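You operate a simulated robot arm through the tools that you are given. There is no shell and no other tool.

Carry out the task below with a simulated robot arm. There is one attempt and no reset: what you move stays moved.

Task
Mix 150 grams of plaster smooth in the vacuum mixer.
Fine: 15 ml of water go with each 50 grams; slide the beaker across, lower the paddle lid, start once and wait for the green lamp.

The check looks at the end state, three seconds after you hand in, the way a careful person would. Anything else that was tipped, shoved, dropped, spilled or broken makes it a failure. A push-on lid holds only when it is set on centred and level and pressed home; a screw cap is set on level and turned clockwise until tight.

Robot
A 6-joint arm with a four-finger gripper, fixed in place. Base frame: the origin is at the foot of the arm, x ahead of it, y to its left, z up; the work surface is at about z = 0.93. Units: m, rad, N and s.
With the tool pointing down near the work surface it reaches from about 0.24 to 0.68 m from the base axis. Its first joint turns from -2.897 to 2.897 rad. Payload 3.43 kg.
The TCP is the grasp point between the finger pads, 0.03 m short of the fingertips. In the tool frame z runs along the fingers and y along their closing line. Largest opening 0.12 m; the body of the gripper starts 0.085 m behind the TCP.
Orientation is that of the tool frame in the base frame, as [roll, pitch, yaw] about the fixed x, y, z axes, in that order (R = Rz(yaw) Ry(pitch) Rx(roll)). With the fingers straight down and closing along the base's y, the tool's x points along the base's -x, its y along +y and its z along -z.

Tools
- The arm moves only by the tool move_arm. Its argument "deltas" is a list of rows, each a list of 3 entries, a list of its own where there are three numbers: the opening, from 0 (shut) to 1 (fully open), then the shift along the base's x, y, z in mm, then the turn, a rotation vector about the base's x, y, z in rad. In form: [[hand, [tx, ty, tz], [wx, wy, wz]], ...]. A call has 1 to 20 rows; each row shifts and turns the commanded pose from where the row before left it. Each row takes 0.2 s and may step no farther than 0.05 m and 0.15 rad from the row before; otherwise, or with a gripper value out of range, the whole call is refused. A pose out of reach is approached as far as the arm can. The call stops where the force on the tool passes 50 N (or 10 N more than at its start, if that is more) or the arm is blocked; 0.2 s more then pass. The fingers move at their own pace and stop on an object; they squeeze with about 29 N. The grip force told is the motor's: it shows also when the fingers shut on nothing. Time passes only in rows, and 0.2 s behind the last, so rows that do not move let the fingers close. The reply holds the time, the measured pose of the TCP, the force on the tool along the base axes, the opening and the grip force, in the units named above and with some noise, with the torque about the TCP (base axes, N m) and any sound that the robot's microphone picked up, and new pictures: "show" is both (left out), scene, wrist or none.
- Cameras (640 x 400 px; columns grow to the right, rows downward): "scene" is fixed at [0.2177, -0.6505, 1.6478]; the picture's right is [0.91, -0.41, 0.00], its down [-0.20, -0.45, -0.87] and it looks along [0.36, 0.80, -0.49] (base axes); focal length 333 px, centre (320, 200). "wrist" rides on the gripper at [0.071, -0.017, -0.12] in the tool frame; the picture's right is [0.23, 0.97, 0.00], its down [-0.81, 0.19, -0.55] and it looks along [-0.54, 0.13, 0.83] (tool axes); focal length 275 px, centre (320, 200). There is no depth. A picture from a camera that has moved, and an enlarged one, comes with that camera's place and axes in the base frame and with its lens.
- lift_body(by): slides the trunk up (or, below 0, down) by that many m; the arm rides with it, the base frame stays. It gives what a move gives, with no picture.
- inspect(camera, box): a new picture of the part [left, top, right, bottom] of that camera's present view, enlarged. It takes no simulated time.
- close_job(): hands the job in; it is judged then, once.

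Places have to be worked out from the pictures, the camera data and where the tool is seen. Open the gripper and draw the arm clear of the work before you hand the job in, unless the task says otherwise.

The tools are called as a command line: name --argument value ..., lists and objects as JSON in quotes. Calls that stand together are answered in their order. move_arm: Moves the arm, as the interface text tells. Its arguments: {"type":"object","properties":{"deltas":{"type":"array"},"show":{"type":"string","enum":["both","scene","wrist","none"]}},"required":["deltas"]} The other tools are called the same way: lift_body (by) slides the trunk up or down; inspect (camera, box) takes an enlarged picture of a part of a camera's view; close_job () hands the job in.

At the start:

```text
clock: 0.0
tool_pos: [0.5001, -0.0273, 1.429]
ee_rot: [3.141, 0.001, 3.141]
contact_force: [0.6, -1.2, 0.3]
wrist_torque: [0.01, -0.03, 0.02]
finger_gap: 0.1198
finger_force: 0.1
trunk travel left (down, up): [-0.325, 0.115]
```

scene: 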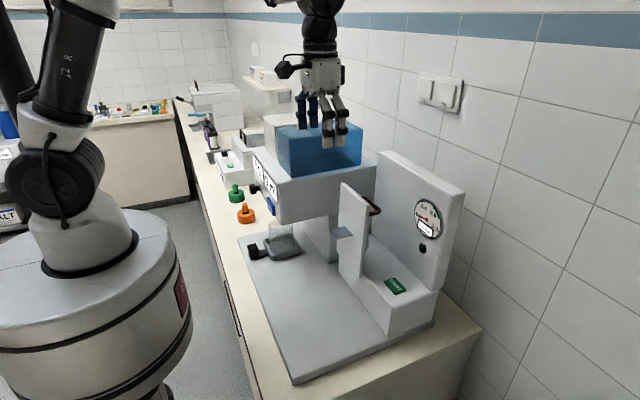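
wrist: 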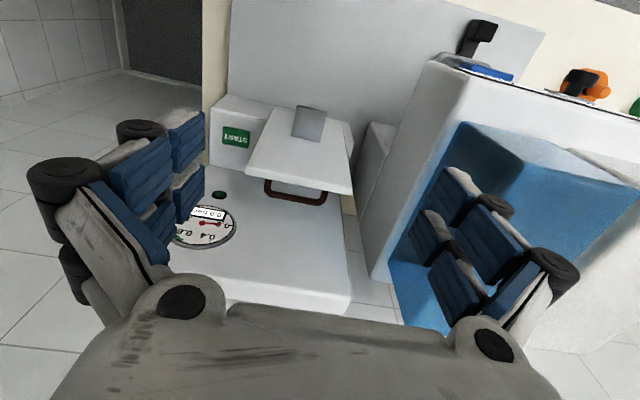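

The pictures show a machine with a blue water tank, a beaker on a base plate, a board with a gauge and a START button. I'll take enlarged views before moving anything.

inspect --camera "scene" --box '[220, 100, 380, 200]'

inspect --camera "scene" --box '[220, 180, 380, 280]'

inspect --camera "scene" --box '[320, 160, 480, 300]'

inspect --camera "wrist" --box '[140, 60, 380, 260]'

inspect --camera "wrist" --box '[380, 0, 640, 160]'

inspect --camera "scene" --box '[160, 80, 300, 180]'

```text
4.00 times, centred on (300, 150) of scene
camera zoom: at [0.2177, -0.6505, 1.6478], right [0.91, -0.41, 0.0], down [-0.2, -0.45, -0.87], along [0.36, 0.8, -0.49], focal length 1332 px, centre (400, 400)
```

zoom: 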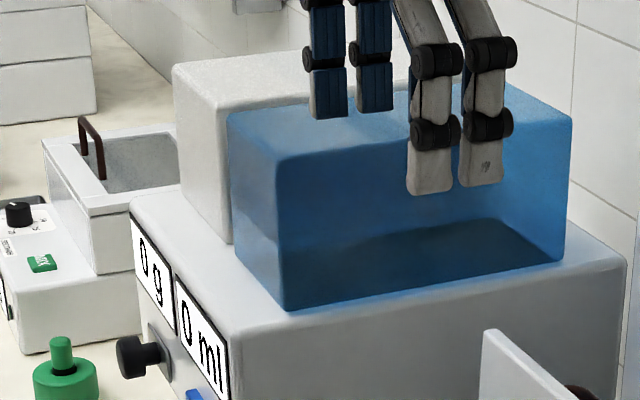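

```text
4.00 times, centred on (300, 230) of scene
camera zoom: at [0.2177, -0.6505, 1.6478], right [0.91, -0.41, 0.0], down [-0.2, -0.45, -0.87], along [0.36, 0.8, -0.49], focal length 1332 px, centre (400, 80)
```

zoom: 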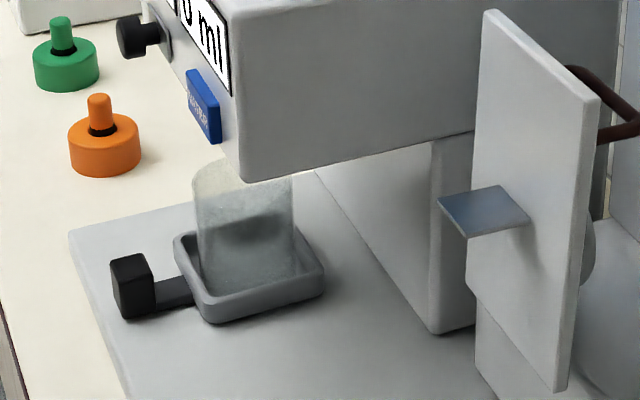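

```text
2.86 times, centred on (400, 230) of scene
camera zoom: at [0.2177, -0.6505, 1.6478], right [0.91, -0.41, 0.0], down [-0.2, -0.45, -0.87], along [0.36, 0.8, -0.49], focal length 952 px, centre (91, 114)
```

zoom: 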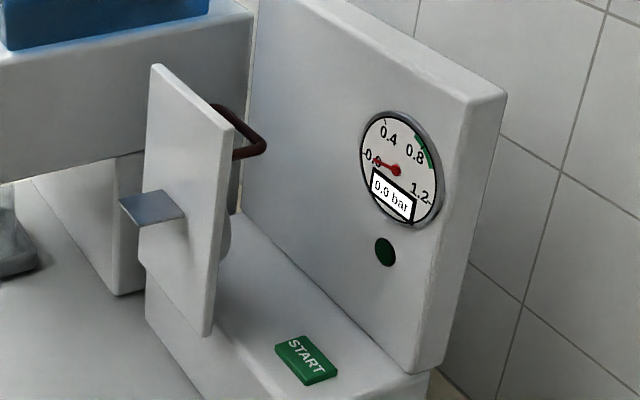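

```text
2.00 times, centred on (260, 160) of wrist
camera zoom: at [0.4271, -0.0437, 1.5497], right [-0.23, 0.97, 0.0], down [0.81, 0.19, 0.55], along [0.54, 0.13, -0.83], focal length 551 px, centre (440, 280)
```

zoom: 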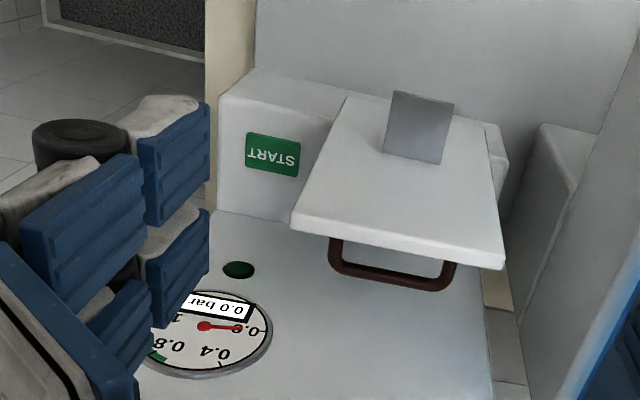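

```text
2.46 times, centred on (510, 80) of wrist
camera zoom: at [0.4271, -0.0437, 1.5497], right [-0.23, 0.97, 0.0], down [0.81, 0.19, 0.55], along [0.54, 0.13, -0.83], focal length 678 px, centre (-148, 495)
```

zoom: 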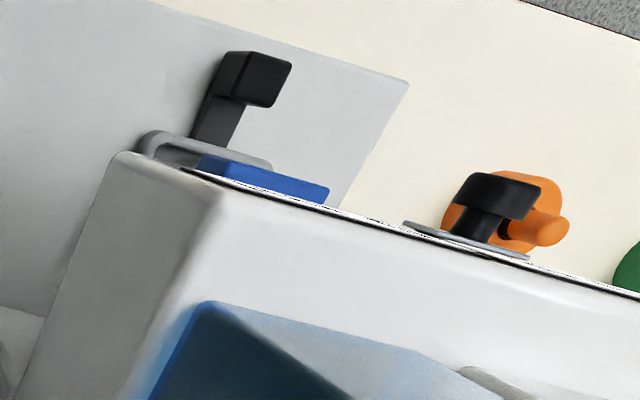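

```text
4.00 times, centred on (230, 130) of scene
camera zoom: at [0.2177, -0.6505, 1.6478], right [0.91, -0.41, 0.0], down [-0.2, -0.45, -0.87], along [0.36, 0.8, -0.49], focal length 1332 px, centre (680, 480)
```

zoom: 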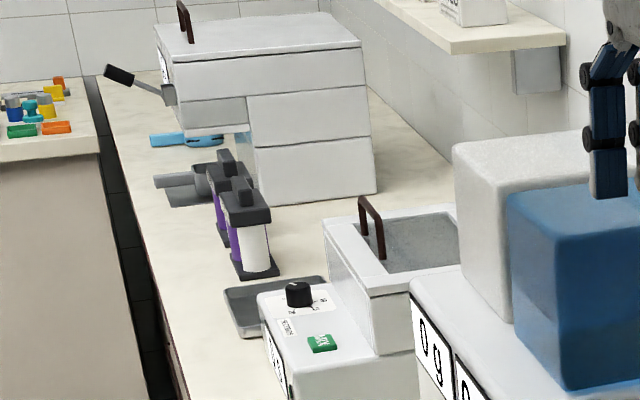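

From the two views, the paddle lid stands upright at about x 0.585, y -0.09 to 0.035. The beaker tray is near (0.47, 0.22) with its black handle near (0.38, 0.23). I'll look closer at the dispenser's controls and the lettering.

inspect --camera "scene" --box '[240, 150, 290, 220]'

inspect --camera "scene" --box '[190, 120, 270, 180]'

inspect --camera "scene" --box '[330, 170, 400, 290]'

inspect --camera "scene" --box '[240, 210, 310, 270]'

```text
5.71 times, centred on (265, 185) of scene
camera zoom: at [0.2177, -0.6505, 1.6478], right [0.91, -0.41, 0.0], down [-0.2, -0.45, -0.87], along [0.36, 0.8, -0.49], focal length 1904 px, centre (634, 286)
```

zoom: 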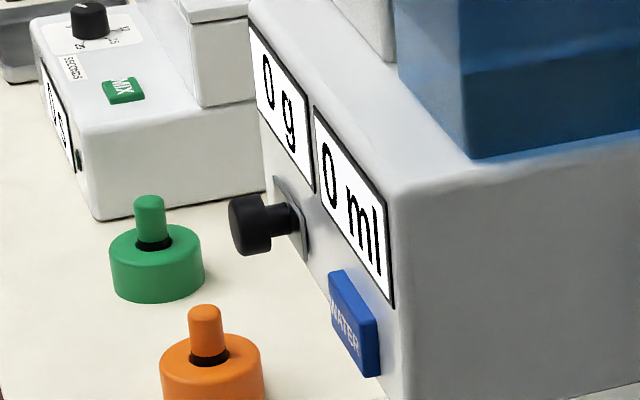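

```text
6.67 times, centred on (230, 150) of scene
camera zoom: at [0.2177, -0.6505, 1.6478], right [0.91, -0.41, 0.0], down [-0.2, -0.45, -0.87], along [0.36, 0.8, -0.49], focal length 2221 px, centre (920, 533)
```

zoom: 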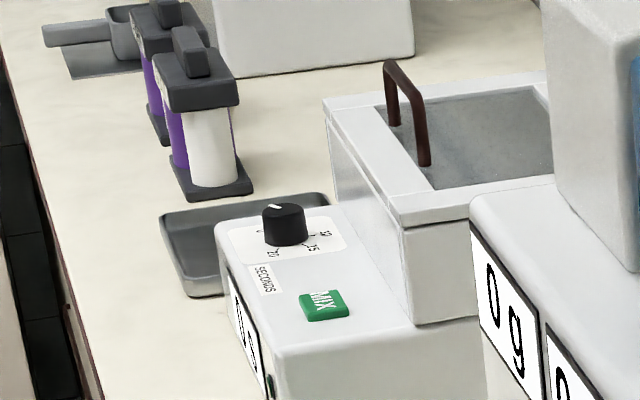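

```text
3.33 times, centred on (365, 230) of scene
camera zoom: at [0.2177, -0.6505, 1.6478], right [0.91, -0.41, 0.0], down [-0.2, -0.45, -0.87], along [0.36, 0.8, -0.49], focal length 1110 px, centre (170, 100)
```

zoom: 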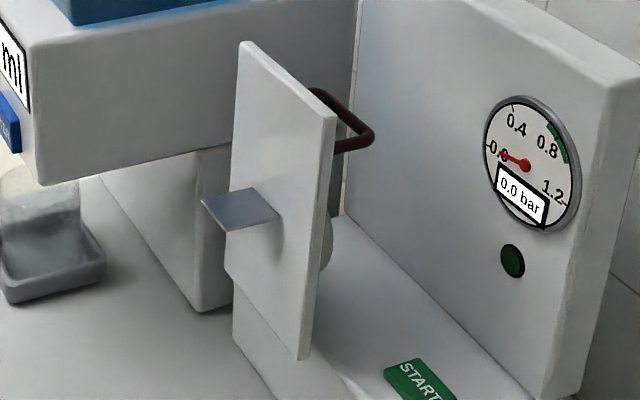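

```text
6.67 times, centred on (275, 240) of scene
camera zoom: at [0.2177, -0.6505, 1.6478], right [0.91, -0.41, 0.0], down [-0.2, -0.45, -0.87], along [0.36, 0.8, -0.49], focal length 2221 px, centre (620, -67)
```

zoom: 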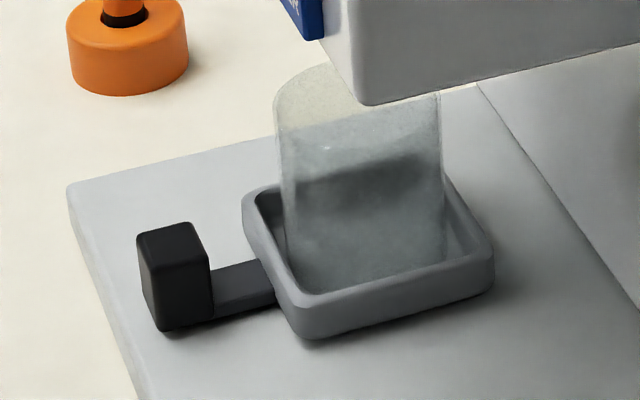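

The dispenser's front face is at about x 0.445, with a black knob near (0.415, 0.26, 1.19) and a WATER button near (0.436, 0.19, 1.147). I'll bring the wrist camera round in front of the panel, staying high and clear, to see how the knob works.

move_arm --deltas '[[1, [-40, 10, 0], [0, 0, 0]], [1, [-45, 40, 0], [0, 0, 0]], [1, [-45, 45, 0], [0, 0, 0]], [1, [-40, 45, 0], [0, -0.1, 0]], [1, [0, 45, -20], [0, -0.14, 0]], [1, [0, 42, -40], [0, -0.14, 0]], [1, [0, 0, -40], [0, -0.14, 0]], [1, [0, 0, -40], [0, -0.14, 0]], [1, [0, 0, -30], [0, -0.04, 0]]]'

```text
refused: row 2 steps farther than a row can; nothing moved
```

The second row was longer than the 50 mm limit, so nothing moved. I'll send the same path in shorter steps.

move_arm --deltas '[[1, [-40, 10, 0], [0, 0, 0]], [1, [-35, 30, 0], [0, 0, 0]], [1, [-35, 35, 0], [0, 0, 0]], [1, [-35, 35, 0], [0, -0.1, 0]], [1, [-25, 35, -15], [0, -0.14, 0]], [1, [0, 35, -30], [0, -0.14, 0]], [1, [0, 30, -35], [0, -0.14, 0]], [1, [0, 15, -40], [0, -0.14, 0]], [1, [0, 0, -40], [0, -0.04, 0]]]'

```text
clock: 2.0
tool_pos: [0.34, 0.2184, 1.2752]
ee_rot: [3.14, 0.702, 3.139]
contact_force: [-0.6, 0.2, 0.2]
wrist_torque: [-0.04, 0.01, -0.08]
finger_gap: 0.1196
finger_force: 0.0
out of reach, approached as far as the arm can: row 8, 9
trunk travel left (down, up): [-0.325, 0.115]
camera wrist: at [0.2065, 0.202, 1.3211], right [-0.18, 0.97, -0.15], down [0.26, 0.19, 0.95], along [0.95, 0.13, -0.29], focal length 275 px, centre (320, 200)
```

scene: 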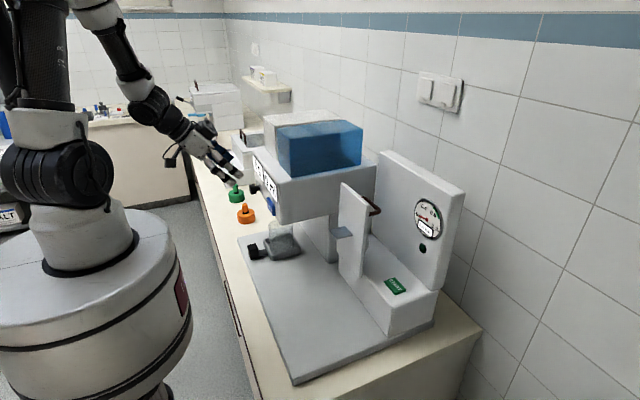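
wrist: 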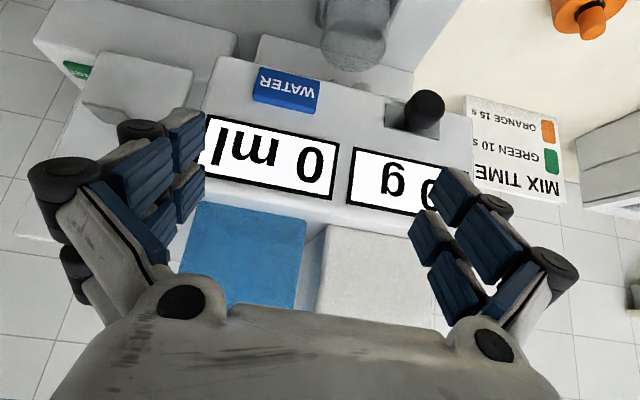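

The wrist view shows the panel upside down, plus a mix-time sign that belongs to the neighbouring machine. I'll enlarge the knob, the WATER button and the sign.

inspect --camera "wrist" --box '[360, 60, 580, 210]'

inspect --camera "wrist" --box '[200, 40, 360, 140]'

inspect --camera "wrist" --box '[280, 0, 460, 100]'

```text
2.67 times, centred on (470, 135) of wrist
camera zoom: at [0.2065, 0.202, 1.3211], right [-0.18, 0.97, -0.15], down [0.26, 0.19, 0.95], along [0.95, 0.13, -0.29], focal length 734 px, centre (-80, 373)
```

zoom: 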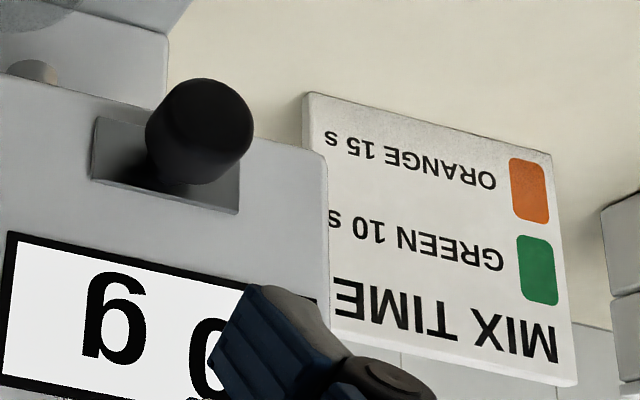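

```text
4.00 times, centred on (280, 90) of wrist
camera zoom: at [0.2065, 0.202, 1.3211], right [-0.18, 0.97, -0.15], down [0.26, 0.19, 0.95], along [0.95, 0.13, -0.29], focal length 1101 px, centre (480, 640)
```

zoom: 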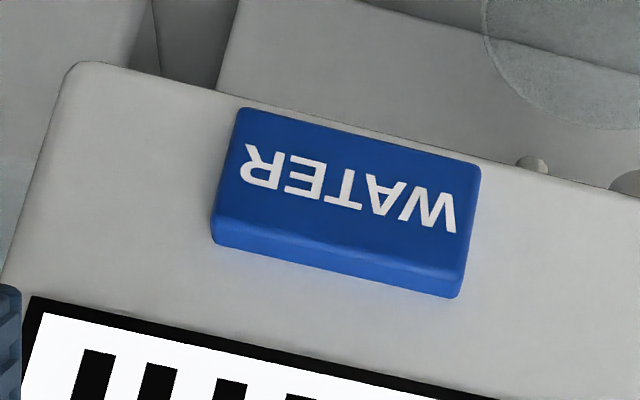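

```text
3.56 times, centred on (370, 50) of wrist
camera zoom: at [0.2065, 0.202, 1.3211], right [-0.18, 0.97, -0.15], down [0.26, 0.19, 0.95], along [0.95, 0.13, -0.29], focal length 979 px, centre (142, 733)
```

zoom: 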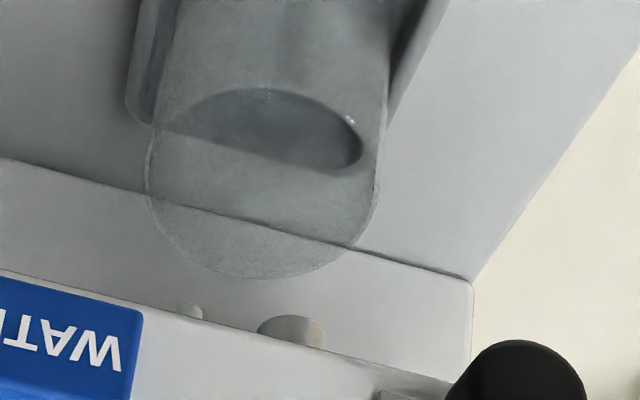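

Three views agree that the black knob is at about (0.42, 0.32, 1.143) and the WATER button at about (0.436, 0.187, 1.148). I'll close the fingers and hover in front of the WATER button without touching it.

move_arm --deltas '[[0, [10, 0, 0], [0, 0, 0]], [0, [10, -10, -20], [0, 0, 0]], [0, [10, -10, -30], [0, 0, 0]], [0, [10, 0, -30], [0, 0, 0]], [0, [0, 0, -15], [0, 0, 0]], [0, [0, 0, 0], [0, 0, 0]]]'

```text
clock: 3.4
tool_pos: [0.3856, 0.2004, 1.1868]
ee_rot: [-3.136, 0.697, -3.139]
contact_force: [0.5, 0.1, 0.2]
wrist_torque: [0.03, 0.01, 0.0]
finger_gap: 0.0121
finger_force: 2.6
out of reach, approached as far as the arm can: row 5
trunk travel left (down, up): [-0.325, 0.115]
camera wrist: at [0.2524, 0.1846, 1.2344], right [-0.18, 0.97, -0.15], down [0.27, 0.2, 0.94], along [0.95, 0.12, -0.29], focal length 275 px, centre (320, 200)
```

scene: 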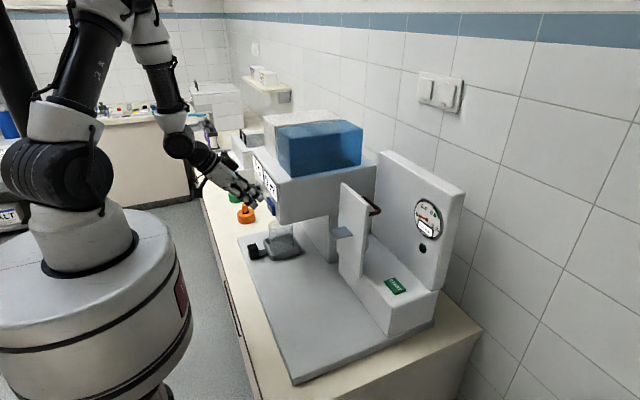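
wrist: 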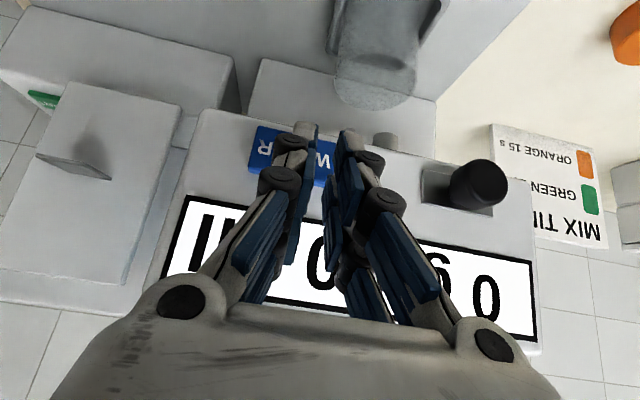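

The fingers are closed and just in front of the WATER button, about 13 mm too far to +y. I'll shift across, then edge toward the button.

move_arm --deltas '[[0, [0, -13, 0], [0, 0, 0]], [0, [5, 0, 0], [0, 0, 0]], [0, [0, 0, -8], [0, 0, 0]], [0, [0, 0, 0], [0, 0, 0]]]' --show "wrist"

```text
clock: 4.4
tool_pos: [0.3943, 0.1923, 1.1873]
ee_rot: [-3.132, 0.696, -3.138]
contact_force: [0.3, -0.7, 0.1]
wrist_torque: [-0.03, 0.0, 0.02]
finger_gap: 0.0
finger_force: 29.4
out of reach, approached as far as the arm can: row 1, 3
trunk travel left (down, up): [-0.325, 0.115]
camera wrist: at [0.2615, 0.1762, 1.2344], right [-0.18, 0.97, -0.15], down [0.27, 0.2, 0.94], along [0.95, 0.12, -0.3], focal length 275 px, centre (320, 200)
```

wrist: 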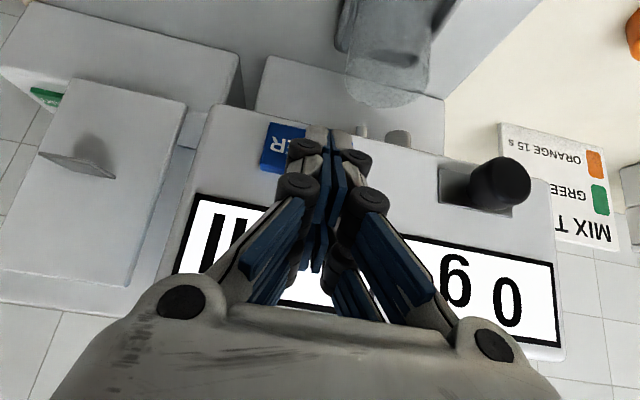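

This tilt reaches its limit at this height. I'll back off a little, stand the tool more upright, and come back to the button.

move_arm --deltas '[[0, [-10, 0, 10], [0, 0.14, 0]], [0, [0, 0, 0], [0, 0.14, 0]], [0, [0, 0, 0], [0, 0.12, 0]], [0, [0, -5, -10], [0, 0, 0]], [0, [0, 0, -10], [0, 0, 0]], [0, [0, 0, 0], [0, 0, 0]]]'

```text
clock: 5.8
tool_pos: [0.3845, 0.1877, 1.1784]
ee_rot: [-3.142, 0.299, 3.141]
contact_force: [0.1, -0.2, -0.7]
wrist_torque: [0.02, 0.02, -0.01]
finger_gap: 0.0
finger_force: 29.4
trunk travel left (down, up): [-0.325, 0.115]
camera wrist: at [0.2799, 0.1716, 1.2719], right [-0.22, 0.97, -0.07], down [0.61, 0.19, 0.77], along [0.76, 0.13, -0.64], focal length 275 px, centre (320, 200)
```

scene: 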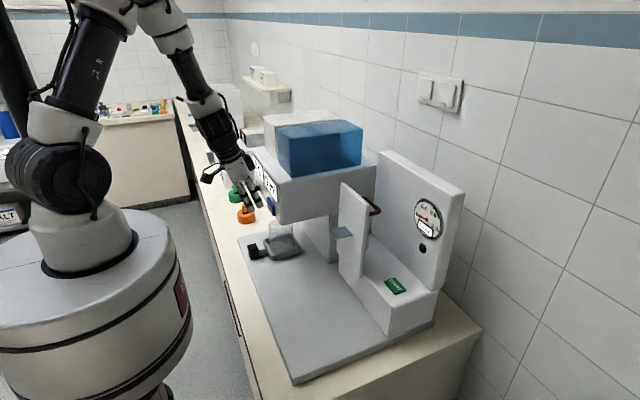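
wrist: 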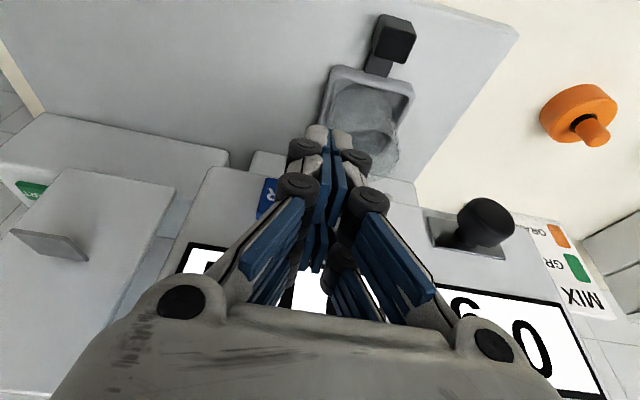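

The tip is about 30 mm in front of the button. I'll check whether the scene camera can still read both displays from here.

inspect --camera "scene" --box '[220, 140, 300, 260]'

inspect --camera "wrist" --box '[300, 0, 460, 160]'

```text
3.33 times, centred on (260, 200) of scene
camera zoom: at [0.2177, -0.6505, 1.6478], right [0.91, -0.41, 0.0], down [-0.2, -0.45, -0.87], along [0.36, 0.8, -0.49], focal length 1110 px, centre (520, 200)
```

zoom: 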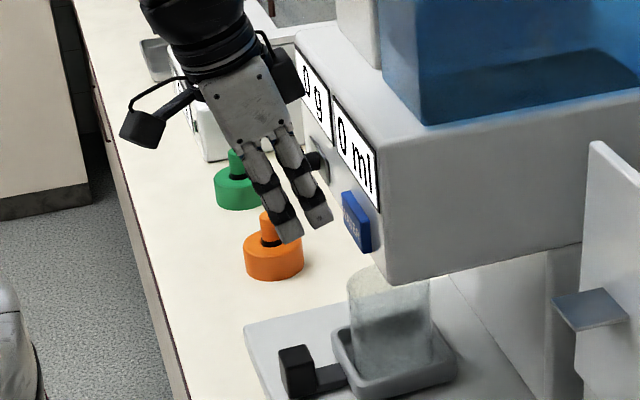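

```text
2.50 times, centred on (380, 80) of wrist
camera zoom: at [0.2799, 0.1716, 1.2719], right [-0.22, 0.97, -0.07], down [0.61, 0.19, 0.77], along [0.76, 0.13, -0.64], focal length 688 px, centre (170, 500)
```

zoom: 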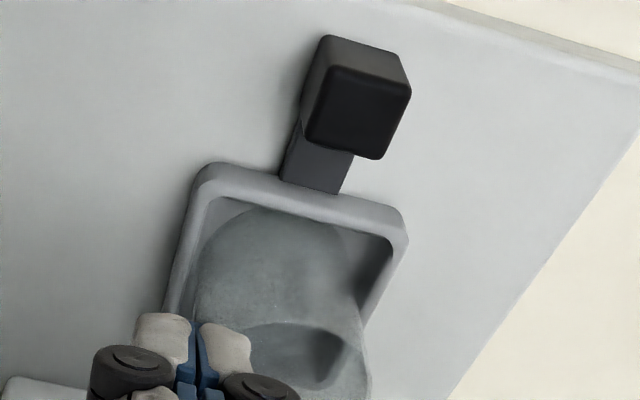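

Both displays are readable from the scene camera, and the beaker sits under the dispenser. I'll advance toward the button in small steps, watching the force.

move_arm --deltas '[[0, [8, 0, -4], [0, 0, 0]], [0, [6, 0, 0], [0, 0, 0]]]'

inspect --camera "scene" --box '[240, 160, 300, 220]'

```text
clock: 6.4
tool_pos: [0.3984, 0.1861, 1.1743]
ee_rot: [-3.141, 0.3, -3.141]
contact_force: [0.5, -0.1, 0.0]
wrist_torque: [-0.02, -0.01, 0.01]
finger_gap: 0.0
finger_force: 28.9
trunk travel left (down, up): [-0.325, 0.115]
camera wrist: at [0.2938, 0.1698, 1.2682], right [-0.22, 0.97, -0.07], down [0.61, 0.19, 0.77], along [0.76, 0.13, -0.64], focal length 275 px, centre (320, 200)
```

scene: 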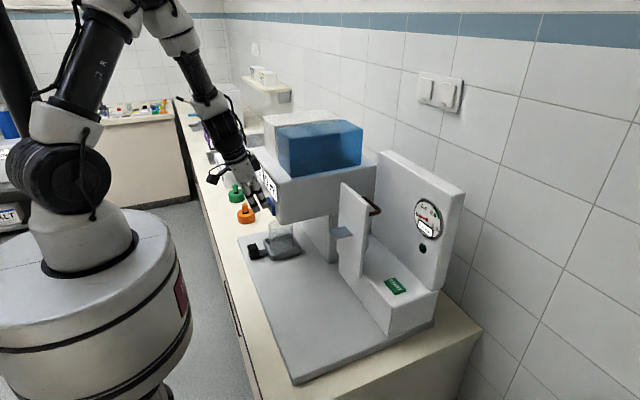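
wrist: 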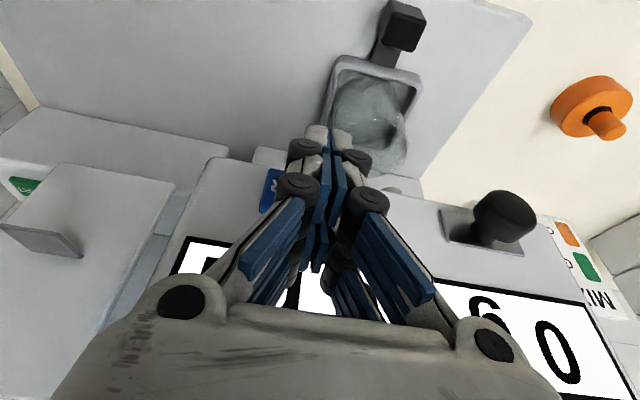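

```text
6.67 times, centred on (270, 190) of scene
camera zoom: at [0.2177, -0.6505, 1.6478], right [0.91, -0.41, 0.0], down [-0.2, -0.45, -0.87], along [0.36, 0.8, -0.49], focal length 2221 px, centre (653, 267)
```

zoom: 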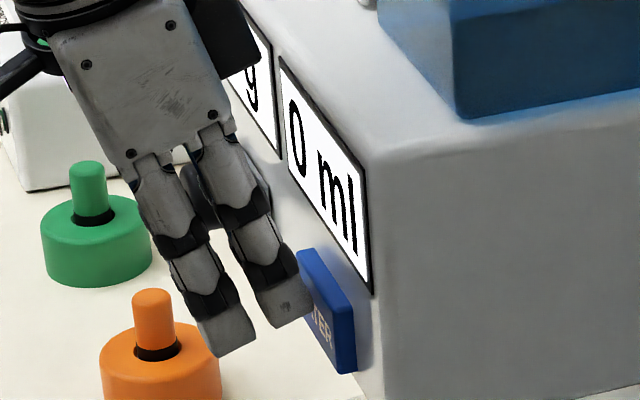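

The finger is a few millimetres from the button and the force is still zero. I'll edge in 4 mm at a time and read the display.

move_arm --deltas '[[0, [4, 0, 0], [0, 0, 0]]]' --show "none"

inspect --camera "scene" --box '[240, 160, 300, 220]'

```text
clock: 6.8
tool_pos: [0.402, 0.187, 1.1742]
ee_rot: [-3.141, 0.3, 3.142]
contact_force: [-1.4, 0.4, -0.3]
wrist_torque: [0.02, 0.03, 0.0]
finger_gap: 0.006
finger_force: 33.2
trunk travel left (down, up): [-0.325, 0.115]
```

```text
6.67 times, centred on (270, 190) of scene
camera zoom: at [0.2177, -0.6505, 1.6478], right [0.91, -0.41, 0.0], down [-0.2, -0.45, -0.87], along [0.36, 0.8, -0.49], focal length 2221 px, centre (653, 267)
```

zoom: 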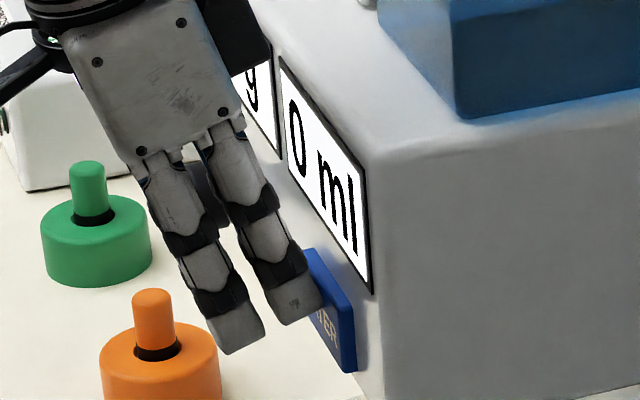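

A faint force (-1.4 N) in x suggests first contact, and the display still reads 0 ml. I'll push 2 mm more.

move_arm --deltas '[[0, [2, 0, 0], [0, 0, 0]]]' --show "none"

inspect --camera "scene" --box '[240, 160, 300, 220]'

```text
clock: 7.2
tool_pos: [0.4056, 0.1881, 1.1738]
ee_rot: [-3.141, 0.299, 3.142]
contact_force: [-1.3, -0.3, 0.8]
wrist_torque: [-0.01, 0.0, 0.02]
finger_gap: 0.0059
finger_force: 33.3
trunk travel left (down, up): [-0.325, 0.115]
heard: click
```

```text
6.67 times, centred on (270, 190) of scene
camera zoom: at [0.2177, -0.6505, 1.6478], right [0.91, -0.41, 0.0], down [-0.2, -0.45, -0.87], along [0.36, 0.8, -0.49], focal length 2221 px, centre (653, 267)
```

zoom: 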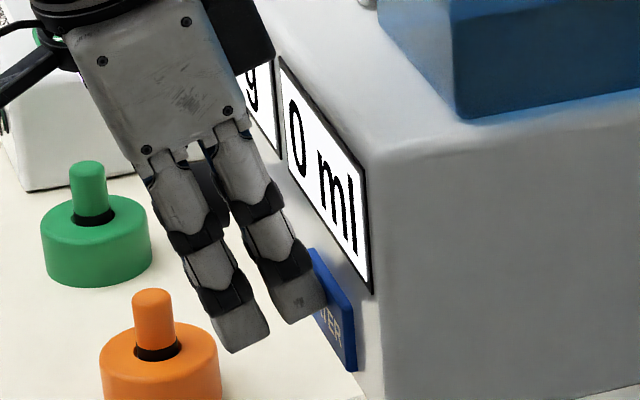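

There was a click, so the button has been pressed once, though the display still shows 0 ml. I'll retract now and see what that one press gives.

move_arm --deltas '[[0, [-10, 0, 0], [0, 0, 0]]]' --show "none"

inspect --camera "scene" --box '[240, 160, 300, 220]'

```text
clock: 7.6
tool_pos: [0.3935, 0.1867, 1.1749]
ee_rot: [3.141, 0.301, -3.141]
contact_force: [-0.5, 0.0, -0.5]
wrist_torque: [0.01, -0.01, -0.02]
finger_gap: 0.0
finger_force: 33.2
trunk travel left (down, up): [-0.325, 0.115]
```

```text
6.67 times, centred on (270, 190) of scene
camera zoom: at [0.2177, -0.6505, 1.6478], right [0.91, -0.41, 0.0], down [-0.2, -0.45, -0.87], along [0.36, 0.8, -0.49], focal length 2221 px, centre (653, 267)
```

zoom: 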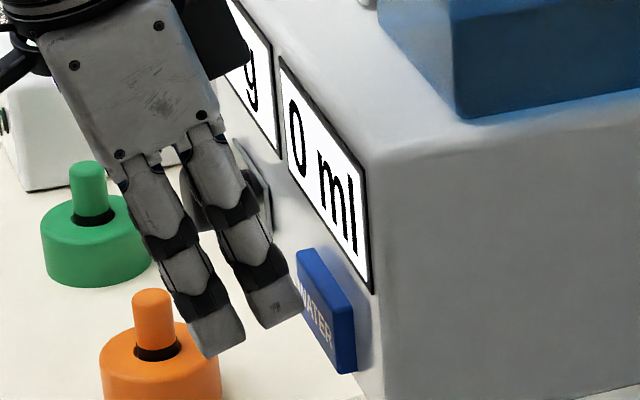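

The display still reads 0 ml. I'll wait about a second, in case one press starts a delayed portion.

move_arm --deltas '[[0, [0, 0, 0], [0, 0, 0]], [0, [0, 0, 0], [0, 0, 0]], [0, [0, 0, 0], [0, 0, 0]], [0, [0, 0, 0], [0, 0, 0]]]' --show "none"

inspect --camera "scene" --box '[240, 160, 300, 220]'

inspect --camera "scene" --box '[250, 200, 320, 270]'

```text
clock: 8.6
tool_pos: [0.3956, 0.187, 1.1733]
ee_rot: [-3.141, 0.301, -3.141]
contact_force: [0.0, 0.3, 0.1]
wrist_torque: [-0.01, 0.02, -0.02]
finger_gap: 0.0
finger_force: 33.2
trunk travel left (down, up): [-0.325, 0.115]
```

```text
6.67 times, centred on (270, 190) of scene
camera zoom: at [0.2177, -0.6505, 1.6478], right [0.91, -0.41, 0.0], down [-0.2, -0.45, -0.87], along [0.36, 0.8, -0.49], focal length 2221 px, centre (653, 267)
```

zoom: 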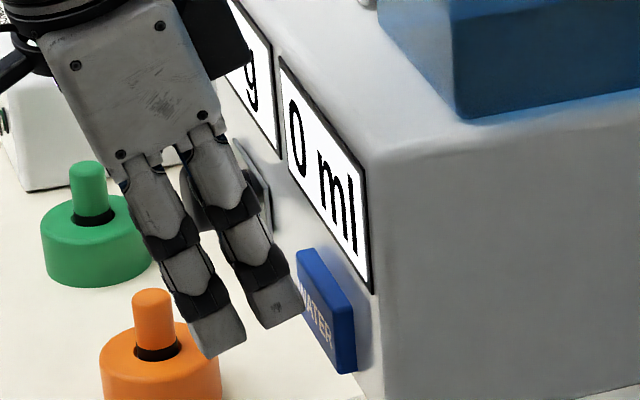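

```text
5.71 times, centred on (285, 235) of scene
camera zoom: at [0.2177, -0.6505, 1.6478], right [0.91, -0.41, 0.0], down [-0.2, -0.45, -0.87], along [0.36, 0.8, -0.49], focal length 1904 px, centre (520, 0)
```

zoom: 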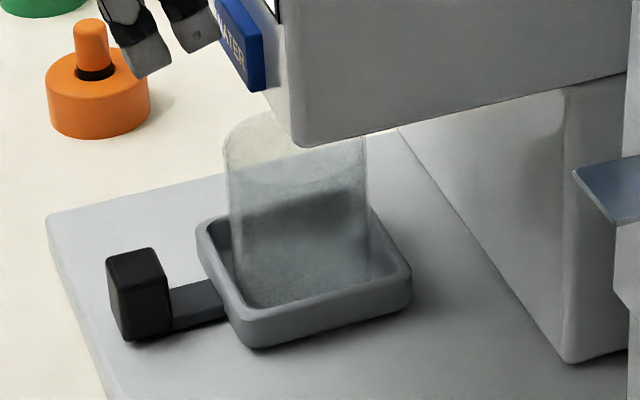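

One tap gave nothing visible, so water may only run while the button is held. I'll press to the clicking depth again, then read the display before moving on.

move_arm --deltas '[[0, [10, 0, 0], [0, 0, 0]]]' --show "none"

inspect --camera "scene" --box '[240, 160, 300, 220]'

```text
clock: 9.0
tool_pos: [0.4045, 0.1883, 1.1751]
ee_rot: [3.141, 0.3, -3.141]
contact_force: [-2.3, -0.1, -0.8]
wrist_torque: [-0.01, 0.07, 0.03]
finger_gap: 0.006
finger_force: 33.4
trunk travel left (down, up): [-0.325, 0.115]
heard: click
```

```text
6.67 times, centred on (270, 190) of scene
camera zoom: at [0.2177, -0.6505, 1.6478], right [0.91, -0.41, 0.0], down [-0.2, -0.45, -0.87], along [0.36, 0.8, -0.49], focal length 2221 px, centre (653, 267)
```

zoom: 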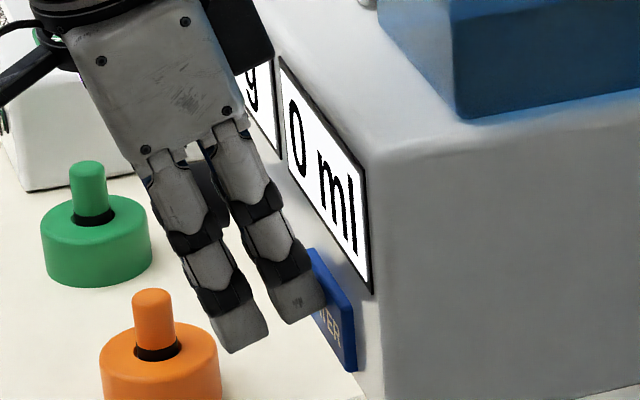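

It clicked and is being held down. I'll hold for one more 0.2 s row and read again.

move_arm --deltas '[[0, [0, 0, 0], [0, 0, 0]]]' --show "none"

inspect --camera "scene" --box '[240, 160, 300, 220]'

```text
clock: 9.4
tool_pos: [0.4052, 0.1875, 1.1736]
ee_rot: [3.141, 0.301, 3.141]
contact_force: [-1.5, -0.1, 0.1]
wrist_torque: [0.0, 0.03, -0.03]
finger_gap: 0.0057
finger_force: 33.9
trunk travel left (down, up): [-0.325, 0.115]
```

```text
6.67 times, centred on (270, 190) of scene
camera zoom: at [0.2177, -0.6505, 1.6478], right [0.91, -0.41, 0.0], down [-0.2, -0.45, -0.87], along [0.36, 0.8, -0.49], focal length 2221 px, centre (653, 267)
```

zoom: 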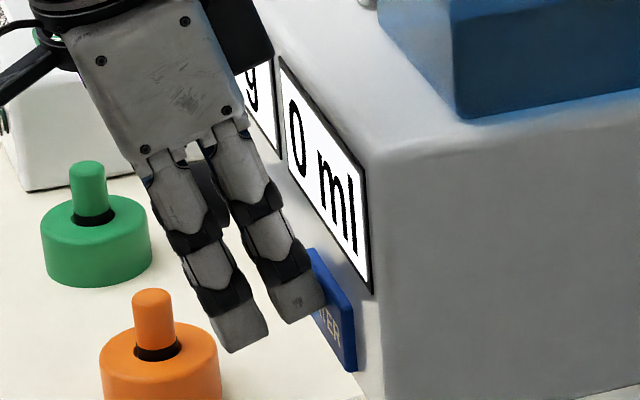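

Still 0 ml after about 0.5 s of holding. I'll hold a bit longer in case the flow is slow to start.

move_arm --deltas '[[0, [1, 0, 0], [0, 0, 0]], [0, [0, 0, 0], [0, 0, 0]]]' --show "none"

inspect --camera "scene" --box '[240, 160, 300, 220]'

inspect --camera "scene" --box '[250, 200, 320, 270]'

```text
clock: 10.0
tool_pos: [0.4058, 0.1863, 1.1743]
ee_rot: [3.141, 0.3, -3.14]
contact_force: [-1.8, -0.9, -0.1]
wrist_torque: [0.0, 0.05, 0.03]
finger_gap: 0.006
finger_force: 33.7
trunk travel left (down, up): [-0.325, 0.115]
```

```text
6.67 times, centred on (270, 190) of scene
camera zoom: at [0.2177, -0.6505, 1.6478], right [0.91, -0.41, 0.0], down [-0.2, -0.45, -0.87], along [0.36, 0.8, -0.49], focal length 2221 px, centre (653, 267)
```

zoom: 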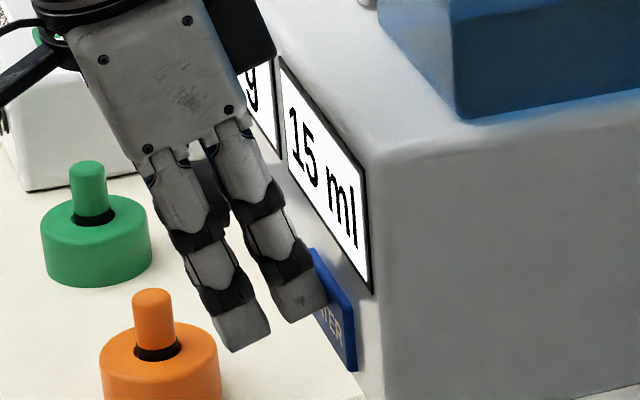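

```text
5.71 times, centred on (285, 235) of scene
camera zoom: at [0.2177, -0.6505, 1.6478], right [0.91, -0.41, 0.0], down [-0.2, -0.45, -0.87], along [0.36, 0.8, -0.49], focal length 1904 px, centre (520, 0)
```

zoom: 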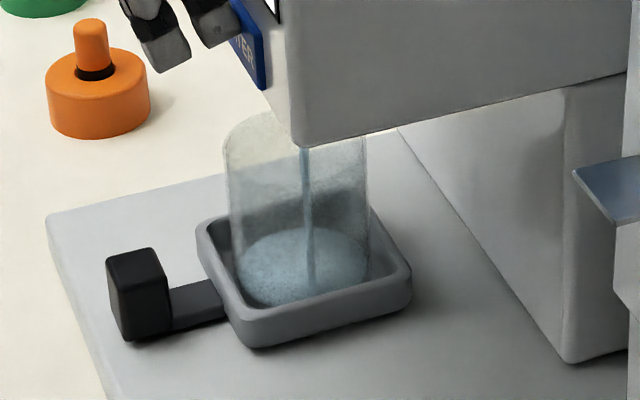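

15 ml has now come after about a second of holding, and a stream is visible. I'll let go at once and see where the count settles.

move_arm --deltas '[[0, [-12, 0, 0], [0, 0, 0]]]' --show "none"

inspect --camera "scene" --box '[240, 160, 300, 220]'

inspect --camera "scene" --box '[250, 200, 320, 270]'

```text
clock: 10.4
tool_pos: [0.394, 0.1882, 1.1752]
ee_rot: [-3.141, 0.3, 3.141]
contact_force: [-0.7, -0.7, 0.1]
wrist_torque: [0.0, -0.01, -0.02]
finger_gap: 0.0
finger_force: 32.8
trunk travel left (down, up): [-0.325, 0.115]
```

```text
6.67 times, centred on (270, 190) of scene
camera zoom: at [0.2177, -0.6505, 1.6478], right [0.91, -0.41, 0.0], down [-0.2, -0.45, -0.87], along [0.36, 0.8, -0.49], focal length 2221 px, centre (653, 267)
```

zoom: 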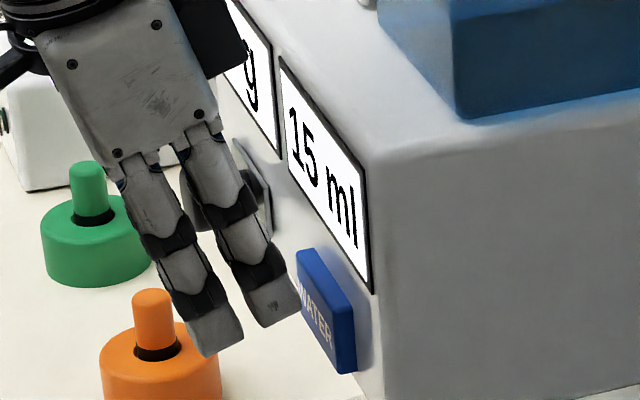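

```text
5.71 times, centred on (285, 235) of scene
camera zoom: at [0.2177, -0.6505, 1.6478], right [0.91, -0.41, 0.0], down [-0.2, -0.45, -0.87], along [0.36, 0.8, -0.49], focal length 1904 px, centre (520, 0)
```

zoom: 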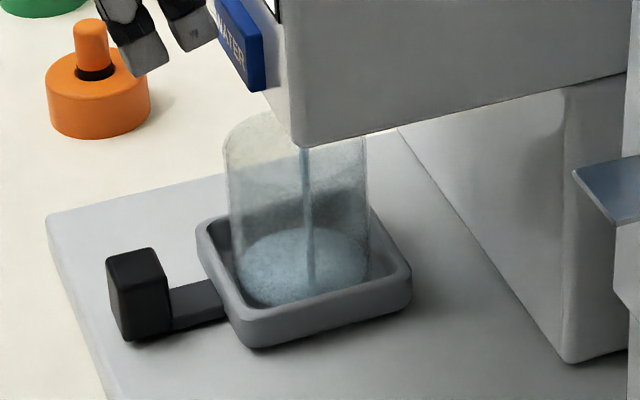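

The button is released and the count reads 15 ml, though the stream is still showing. I'll wait two seconds to see whether the second press adds more.

move_arm --deltas '[[0, [0, 0, 0], [0, 0, 0]], [0, [0, 0, 0], [0, 0, 0]], [0, [0, 0, 0], [0, 0, 0]], [0, [0, 0, 0], [0, 0, 0]], [0, [0, 0, 0], [0, 0, 0]], [0, [0, 0, 0], [0, 0, 0]], [0, [0, 0, 0], [0, 0, 0]], [0, [0, 0, 0], [0, 0, 0]], [0, [0, 0, 0], [0, 0, 0]], [0, [0, 0, 0], [0, 0, 0]]]' --show "none"

inspect --camera "scene" --box '[240, 160, 300, 220]'

inspect --camera "scene" --box '[250, 200, 320, 270]'

```text
clock: 12.6
tool_pos: [0.3947, 0.1876, 1.174]
ee_rot: [3.141, 0.302, 3.141]
contact_force: [0.7, -0.2, -1.0]
wrist_torque: [-0.02, 0.04, 0.01]
finger_gap: 0.0002
finger_force: 33.0
trunk travel left (down, up): [-0.325, 0.115]
```

```text
6.67 times, centred on (270, 190) of scene
camera zoom: at [0.2177, -0.6505, 1.6478], right [0.91, -0.41, 0.0], down [-0.2, -0.45, -0.87], along [0.36, 0.8, -0.49], focal length 2221 px, centre (653, 267)
```

zoom: 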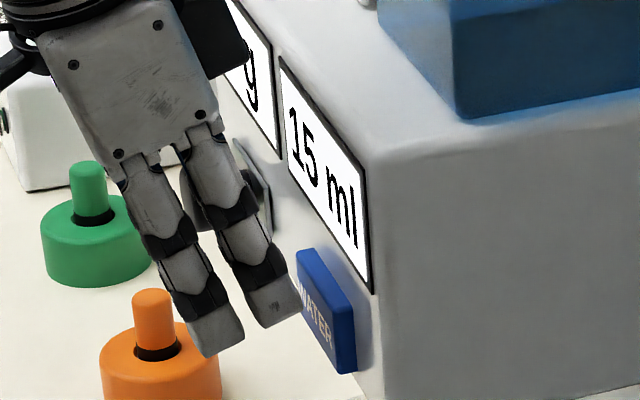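

```text
5.71 times, centred on (285, 235) of scene
camera zoom: at [0.2177, -0.6505, 1.6478], right [0.91, -0.41, 0.0], down [-0.2, -0.45, -0.87], along [0.36, 0.8, -0.49], focal length 1904 px, centre (520, 0)
```

zoom: 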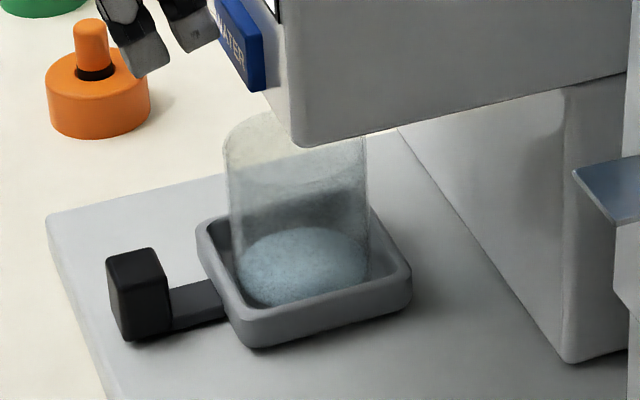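

It settled at 15 ml, so one held press gives one 15 ml portion. I'll press and hold again the same way for the second portion.

move_arm --deltas '[[0, [11, 0, 0], [0, 0, 0]], [0, [0, 0, 0], [0, 0, 0]], [0, [0, 0, 0], [0, 0, 0]], [0, [0, 0, 0], [0, 0, 0]]]' --show "none"

inspect --camera "scene" --box '[240, 160, 300, 220]'

```text
clock: 13.6
tool_pos: [0.4038, 0.1882, 1.1743]
ee_rot: [-3.141, 0.301, -3.141]
contact_force: [-1.8, -0.7, 0.7]
wrist_torque: [0.03, 0.06, 0.01]
finger_gap: 0.0062
finger_force: 33.2
trunk travel left (down, up): [-0.325, 0.115]
heard: click
```

```text
6.67 times, centred on (270, 190) of scene
camera zoom: at [0.2177, -0.6505, 1.6478], right [0.91, -0.41, 0.0], down [-0.2, -0.45, -0.87], along [0.36, 0.8, -0.49], focal length 2221 px, centre (653, 267)
```

zoom: 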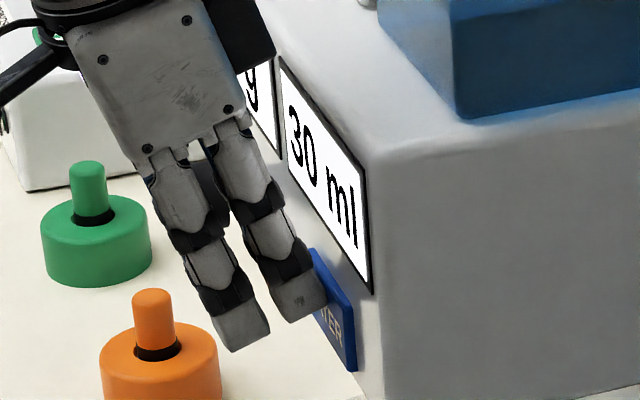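

The count is 30 ml. I'll release, let it settle for over a second, and confirm before the third press.

move_arm --deltas '[[0, [-12, 0, 0], [0, 0, 0]], [0, [0, 0, 0], [0, 0, 0]], [0, [0, 0, 0], [0, 0, 0]], [0, [0, 0, 0], [0, 0, 0]], [0, [0, 0, 0], [0, 0, 0]], [0, [0, 0, 0], [0, 0, 0]], [0, [0, 0, 0], [0, 0, 0]]]' --show "none"

inspect --camera "scene" --box '[240, 160, 300, 220]'

```text
clock: 15.2
tool_pos: [0.3937, 0.188, 1.1737]
ee_rot: [-3.141, 0.303, -3.141]
contact_force: [-0.9, 0.2, -0.5]
wrist_torque: [0.02, -0.03, 0.0]
finger_gap: 0.0
finger_force: 33.4
trunk travel left (down, up): [-0.325, 0.115]
```

```text
6.67 times, centred on (270, 190) of scene
camera zoom: at [0.2177, -0.6505, 1.6478], right [0.91, -0.41, 0.0], down [-0.2, -0.45, -0.87], along [0.36, 0.8, -0.49], focal length 2221 px, centre (653, 267)
```

zoom: 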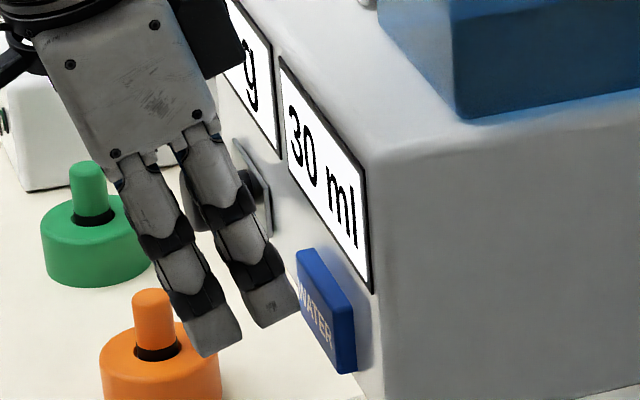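

It is steady at 30 ml with the button out. I'll do the third and last held press to reach 45 ml.

move_arm --deltas '[[0, [12, 0, 0], [0, 0, 0]], [0, [0, 0, 0], [0, 0, 0]], [0, [0, 0, 0], [0, 0, 0]], [0, [0, 0, 0], [0, 0, 0]]]' --show "none"

inspect --camera "scene" --box '[240, 160, 300, 220]'

```text
clock: 16.2
tool_pos: [0.403, 0.1867, 1.1753]
ee_rot: [-3.141, 0.301, 3.141]
contact_force: [-1.2, -0.1, 0.2]
wrist_torque: [-0.05, 0.0, 0.0]
finger_gap: 0.0061
finger_force: 33.6
trunk travel left (down, up): [-0.325, 0.115]
heard: click
```

```text
6.67 times, centred on (270, 190) of scene
camera zoom: at [0.2177, -0.6505, 1.6478], right [0.91, -0.41, 0.0], down [-0.2, -0.45, -0.87], along [0.36, 0.8, -0.49], focal length 2221 px, centre (653, 267)
```

zoom: 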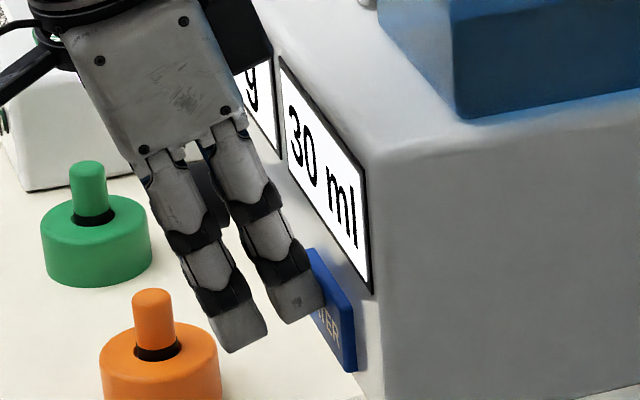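

It clicked but still reads 30 ml, so the hold is not yet long enough. I'll hold one more row and read again.

move_arm --deltas '[[0, [0, 0, 0], [0, 0, 0]]]' --show "none"

inspect --camera "scene" --box '[240, 160, 300, 220]'

```text
clock: 16.6
tool_pos: [0.4033, 0.1876, 1.1742]
ee_rot: [3.141, 0.301, 3.14]
contact_force: [-1.2, -0.1, -0.3]
wrist_torque: [-0.02, 0.05, -0.02]
finger_gap: 0.0059
finger_force: 33.9
trunk travel left (down, up): [-0.325, 0.115]
```

```text
6.67 times, centred on (270, 190) of scene
camera zoom: at [0.2177, -0.6505, 1.6478], right [0.91, -0.41, 0.0], down [-0.2, -0.45, -0.87], along [0.36, 0.8, -0.49], focal length 2221 px, centre (653, 267)
```

zoom: 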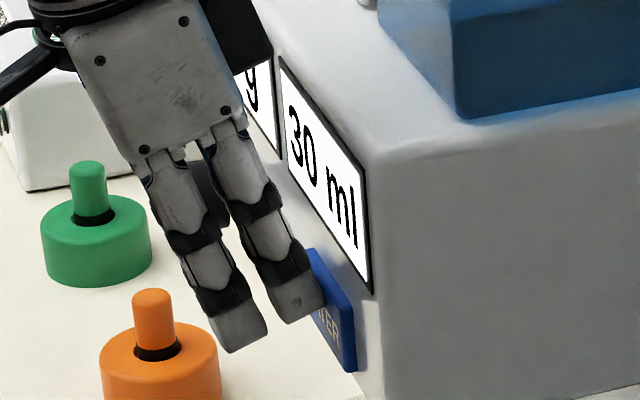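

Still 30 ml. The first portion came after I pushed 1 mm deeper, so I'll push 1 mm further and check.

move_arm --deltas '[[0, [1, 0, 0], [0, 0, 0]]]' --show "none"

inspect --camera "scene" --box '[240, 160, 300, 220]'

```text
clock: 17.0
tool_pos: [0.4047, 0.187, 1.1755]
ee_rot: [3.141, 0.303, 3.141]
contact_force: [-1.8, -0.5, -1.3]
wrist_torque: [-0.02, 0.01, -0.02]
finger_gap: 0.0063
finger_force: 33.1
trunk travel left (down, up): [-0.325, 0.115]
```

```text
6.67 times, centred on (270, 190) of scene
camera zoom: at [0.2177, -0.6505, 1.6478], right [0.91, -0.41, 0.0], down [-0.2, -0.45, -0.87], along [0.36, 0.8, -0.49], focal length 2221 px, centre (653, 267)
```

zoom: 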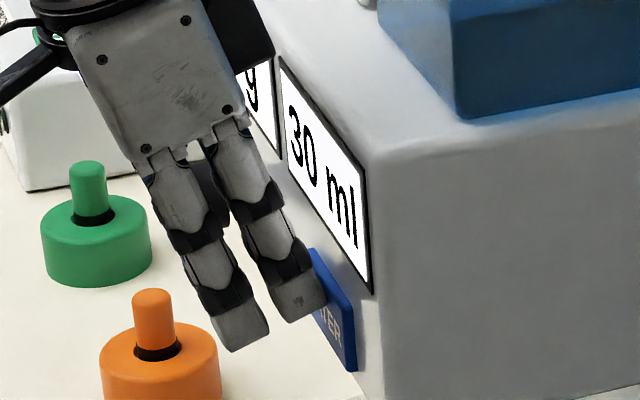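

Still 30 ml. I'll wait one more row at this depth before changing anything.

move_arm --deltas '[[0, [0, 0, 0], [0, 0, 0]]]' --show "none"

inspect --camera "scene" --box '[240, 160, 320, 260]'

```text
clock: 17.4
tool_pos: [0.405, 0.1875, 1.175]
ee_rot: [-3.141, 0.301, -3.141]
contact_force: [-1.5, 0.3, 0.1]
wrist_torque: [0.0, 0.03, -0.06]
finger_gap: 0.0058
finger_force: 33.6
trunk travel left (down, up): [-0.325, 0.115]
```

```text
4.00 times, centred on (280, 210) of scene
camera zoom: at [0.2177, -0.6505, 1.6478], right [0.91, -0.41, 0.0], down [-0.2, -0.45, -0.87], along [0.36, 0.8, -0.49], focal length 1332 px, centre (480, 160)
```

zoom: 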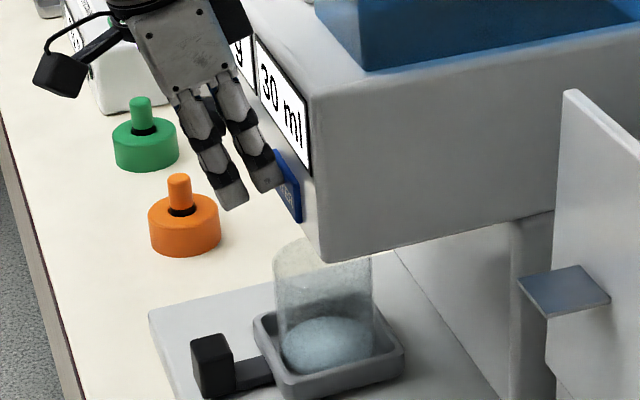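

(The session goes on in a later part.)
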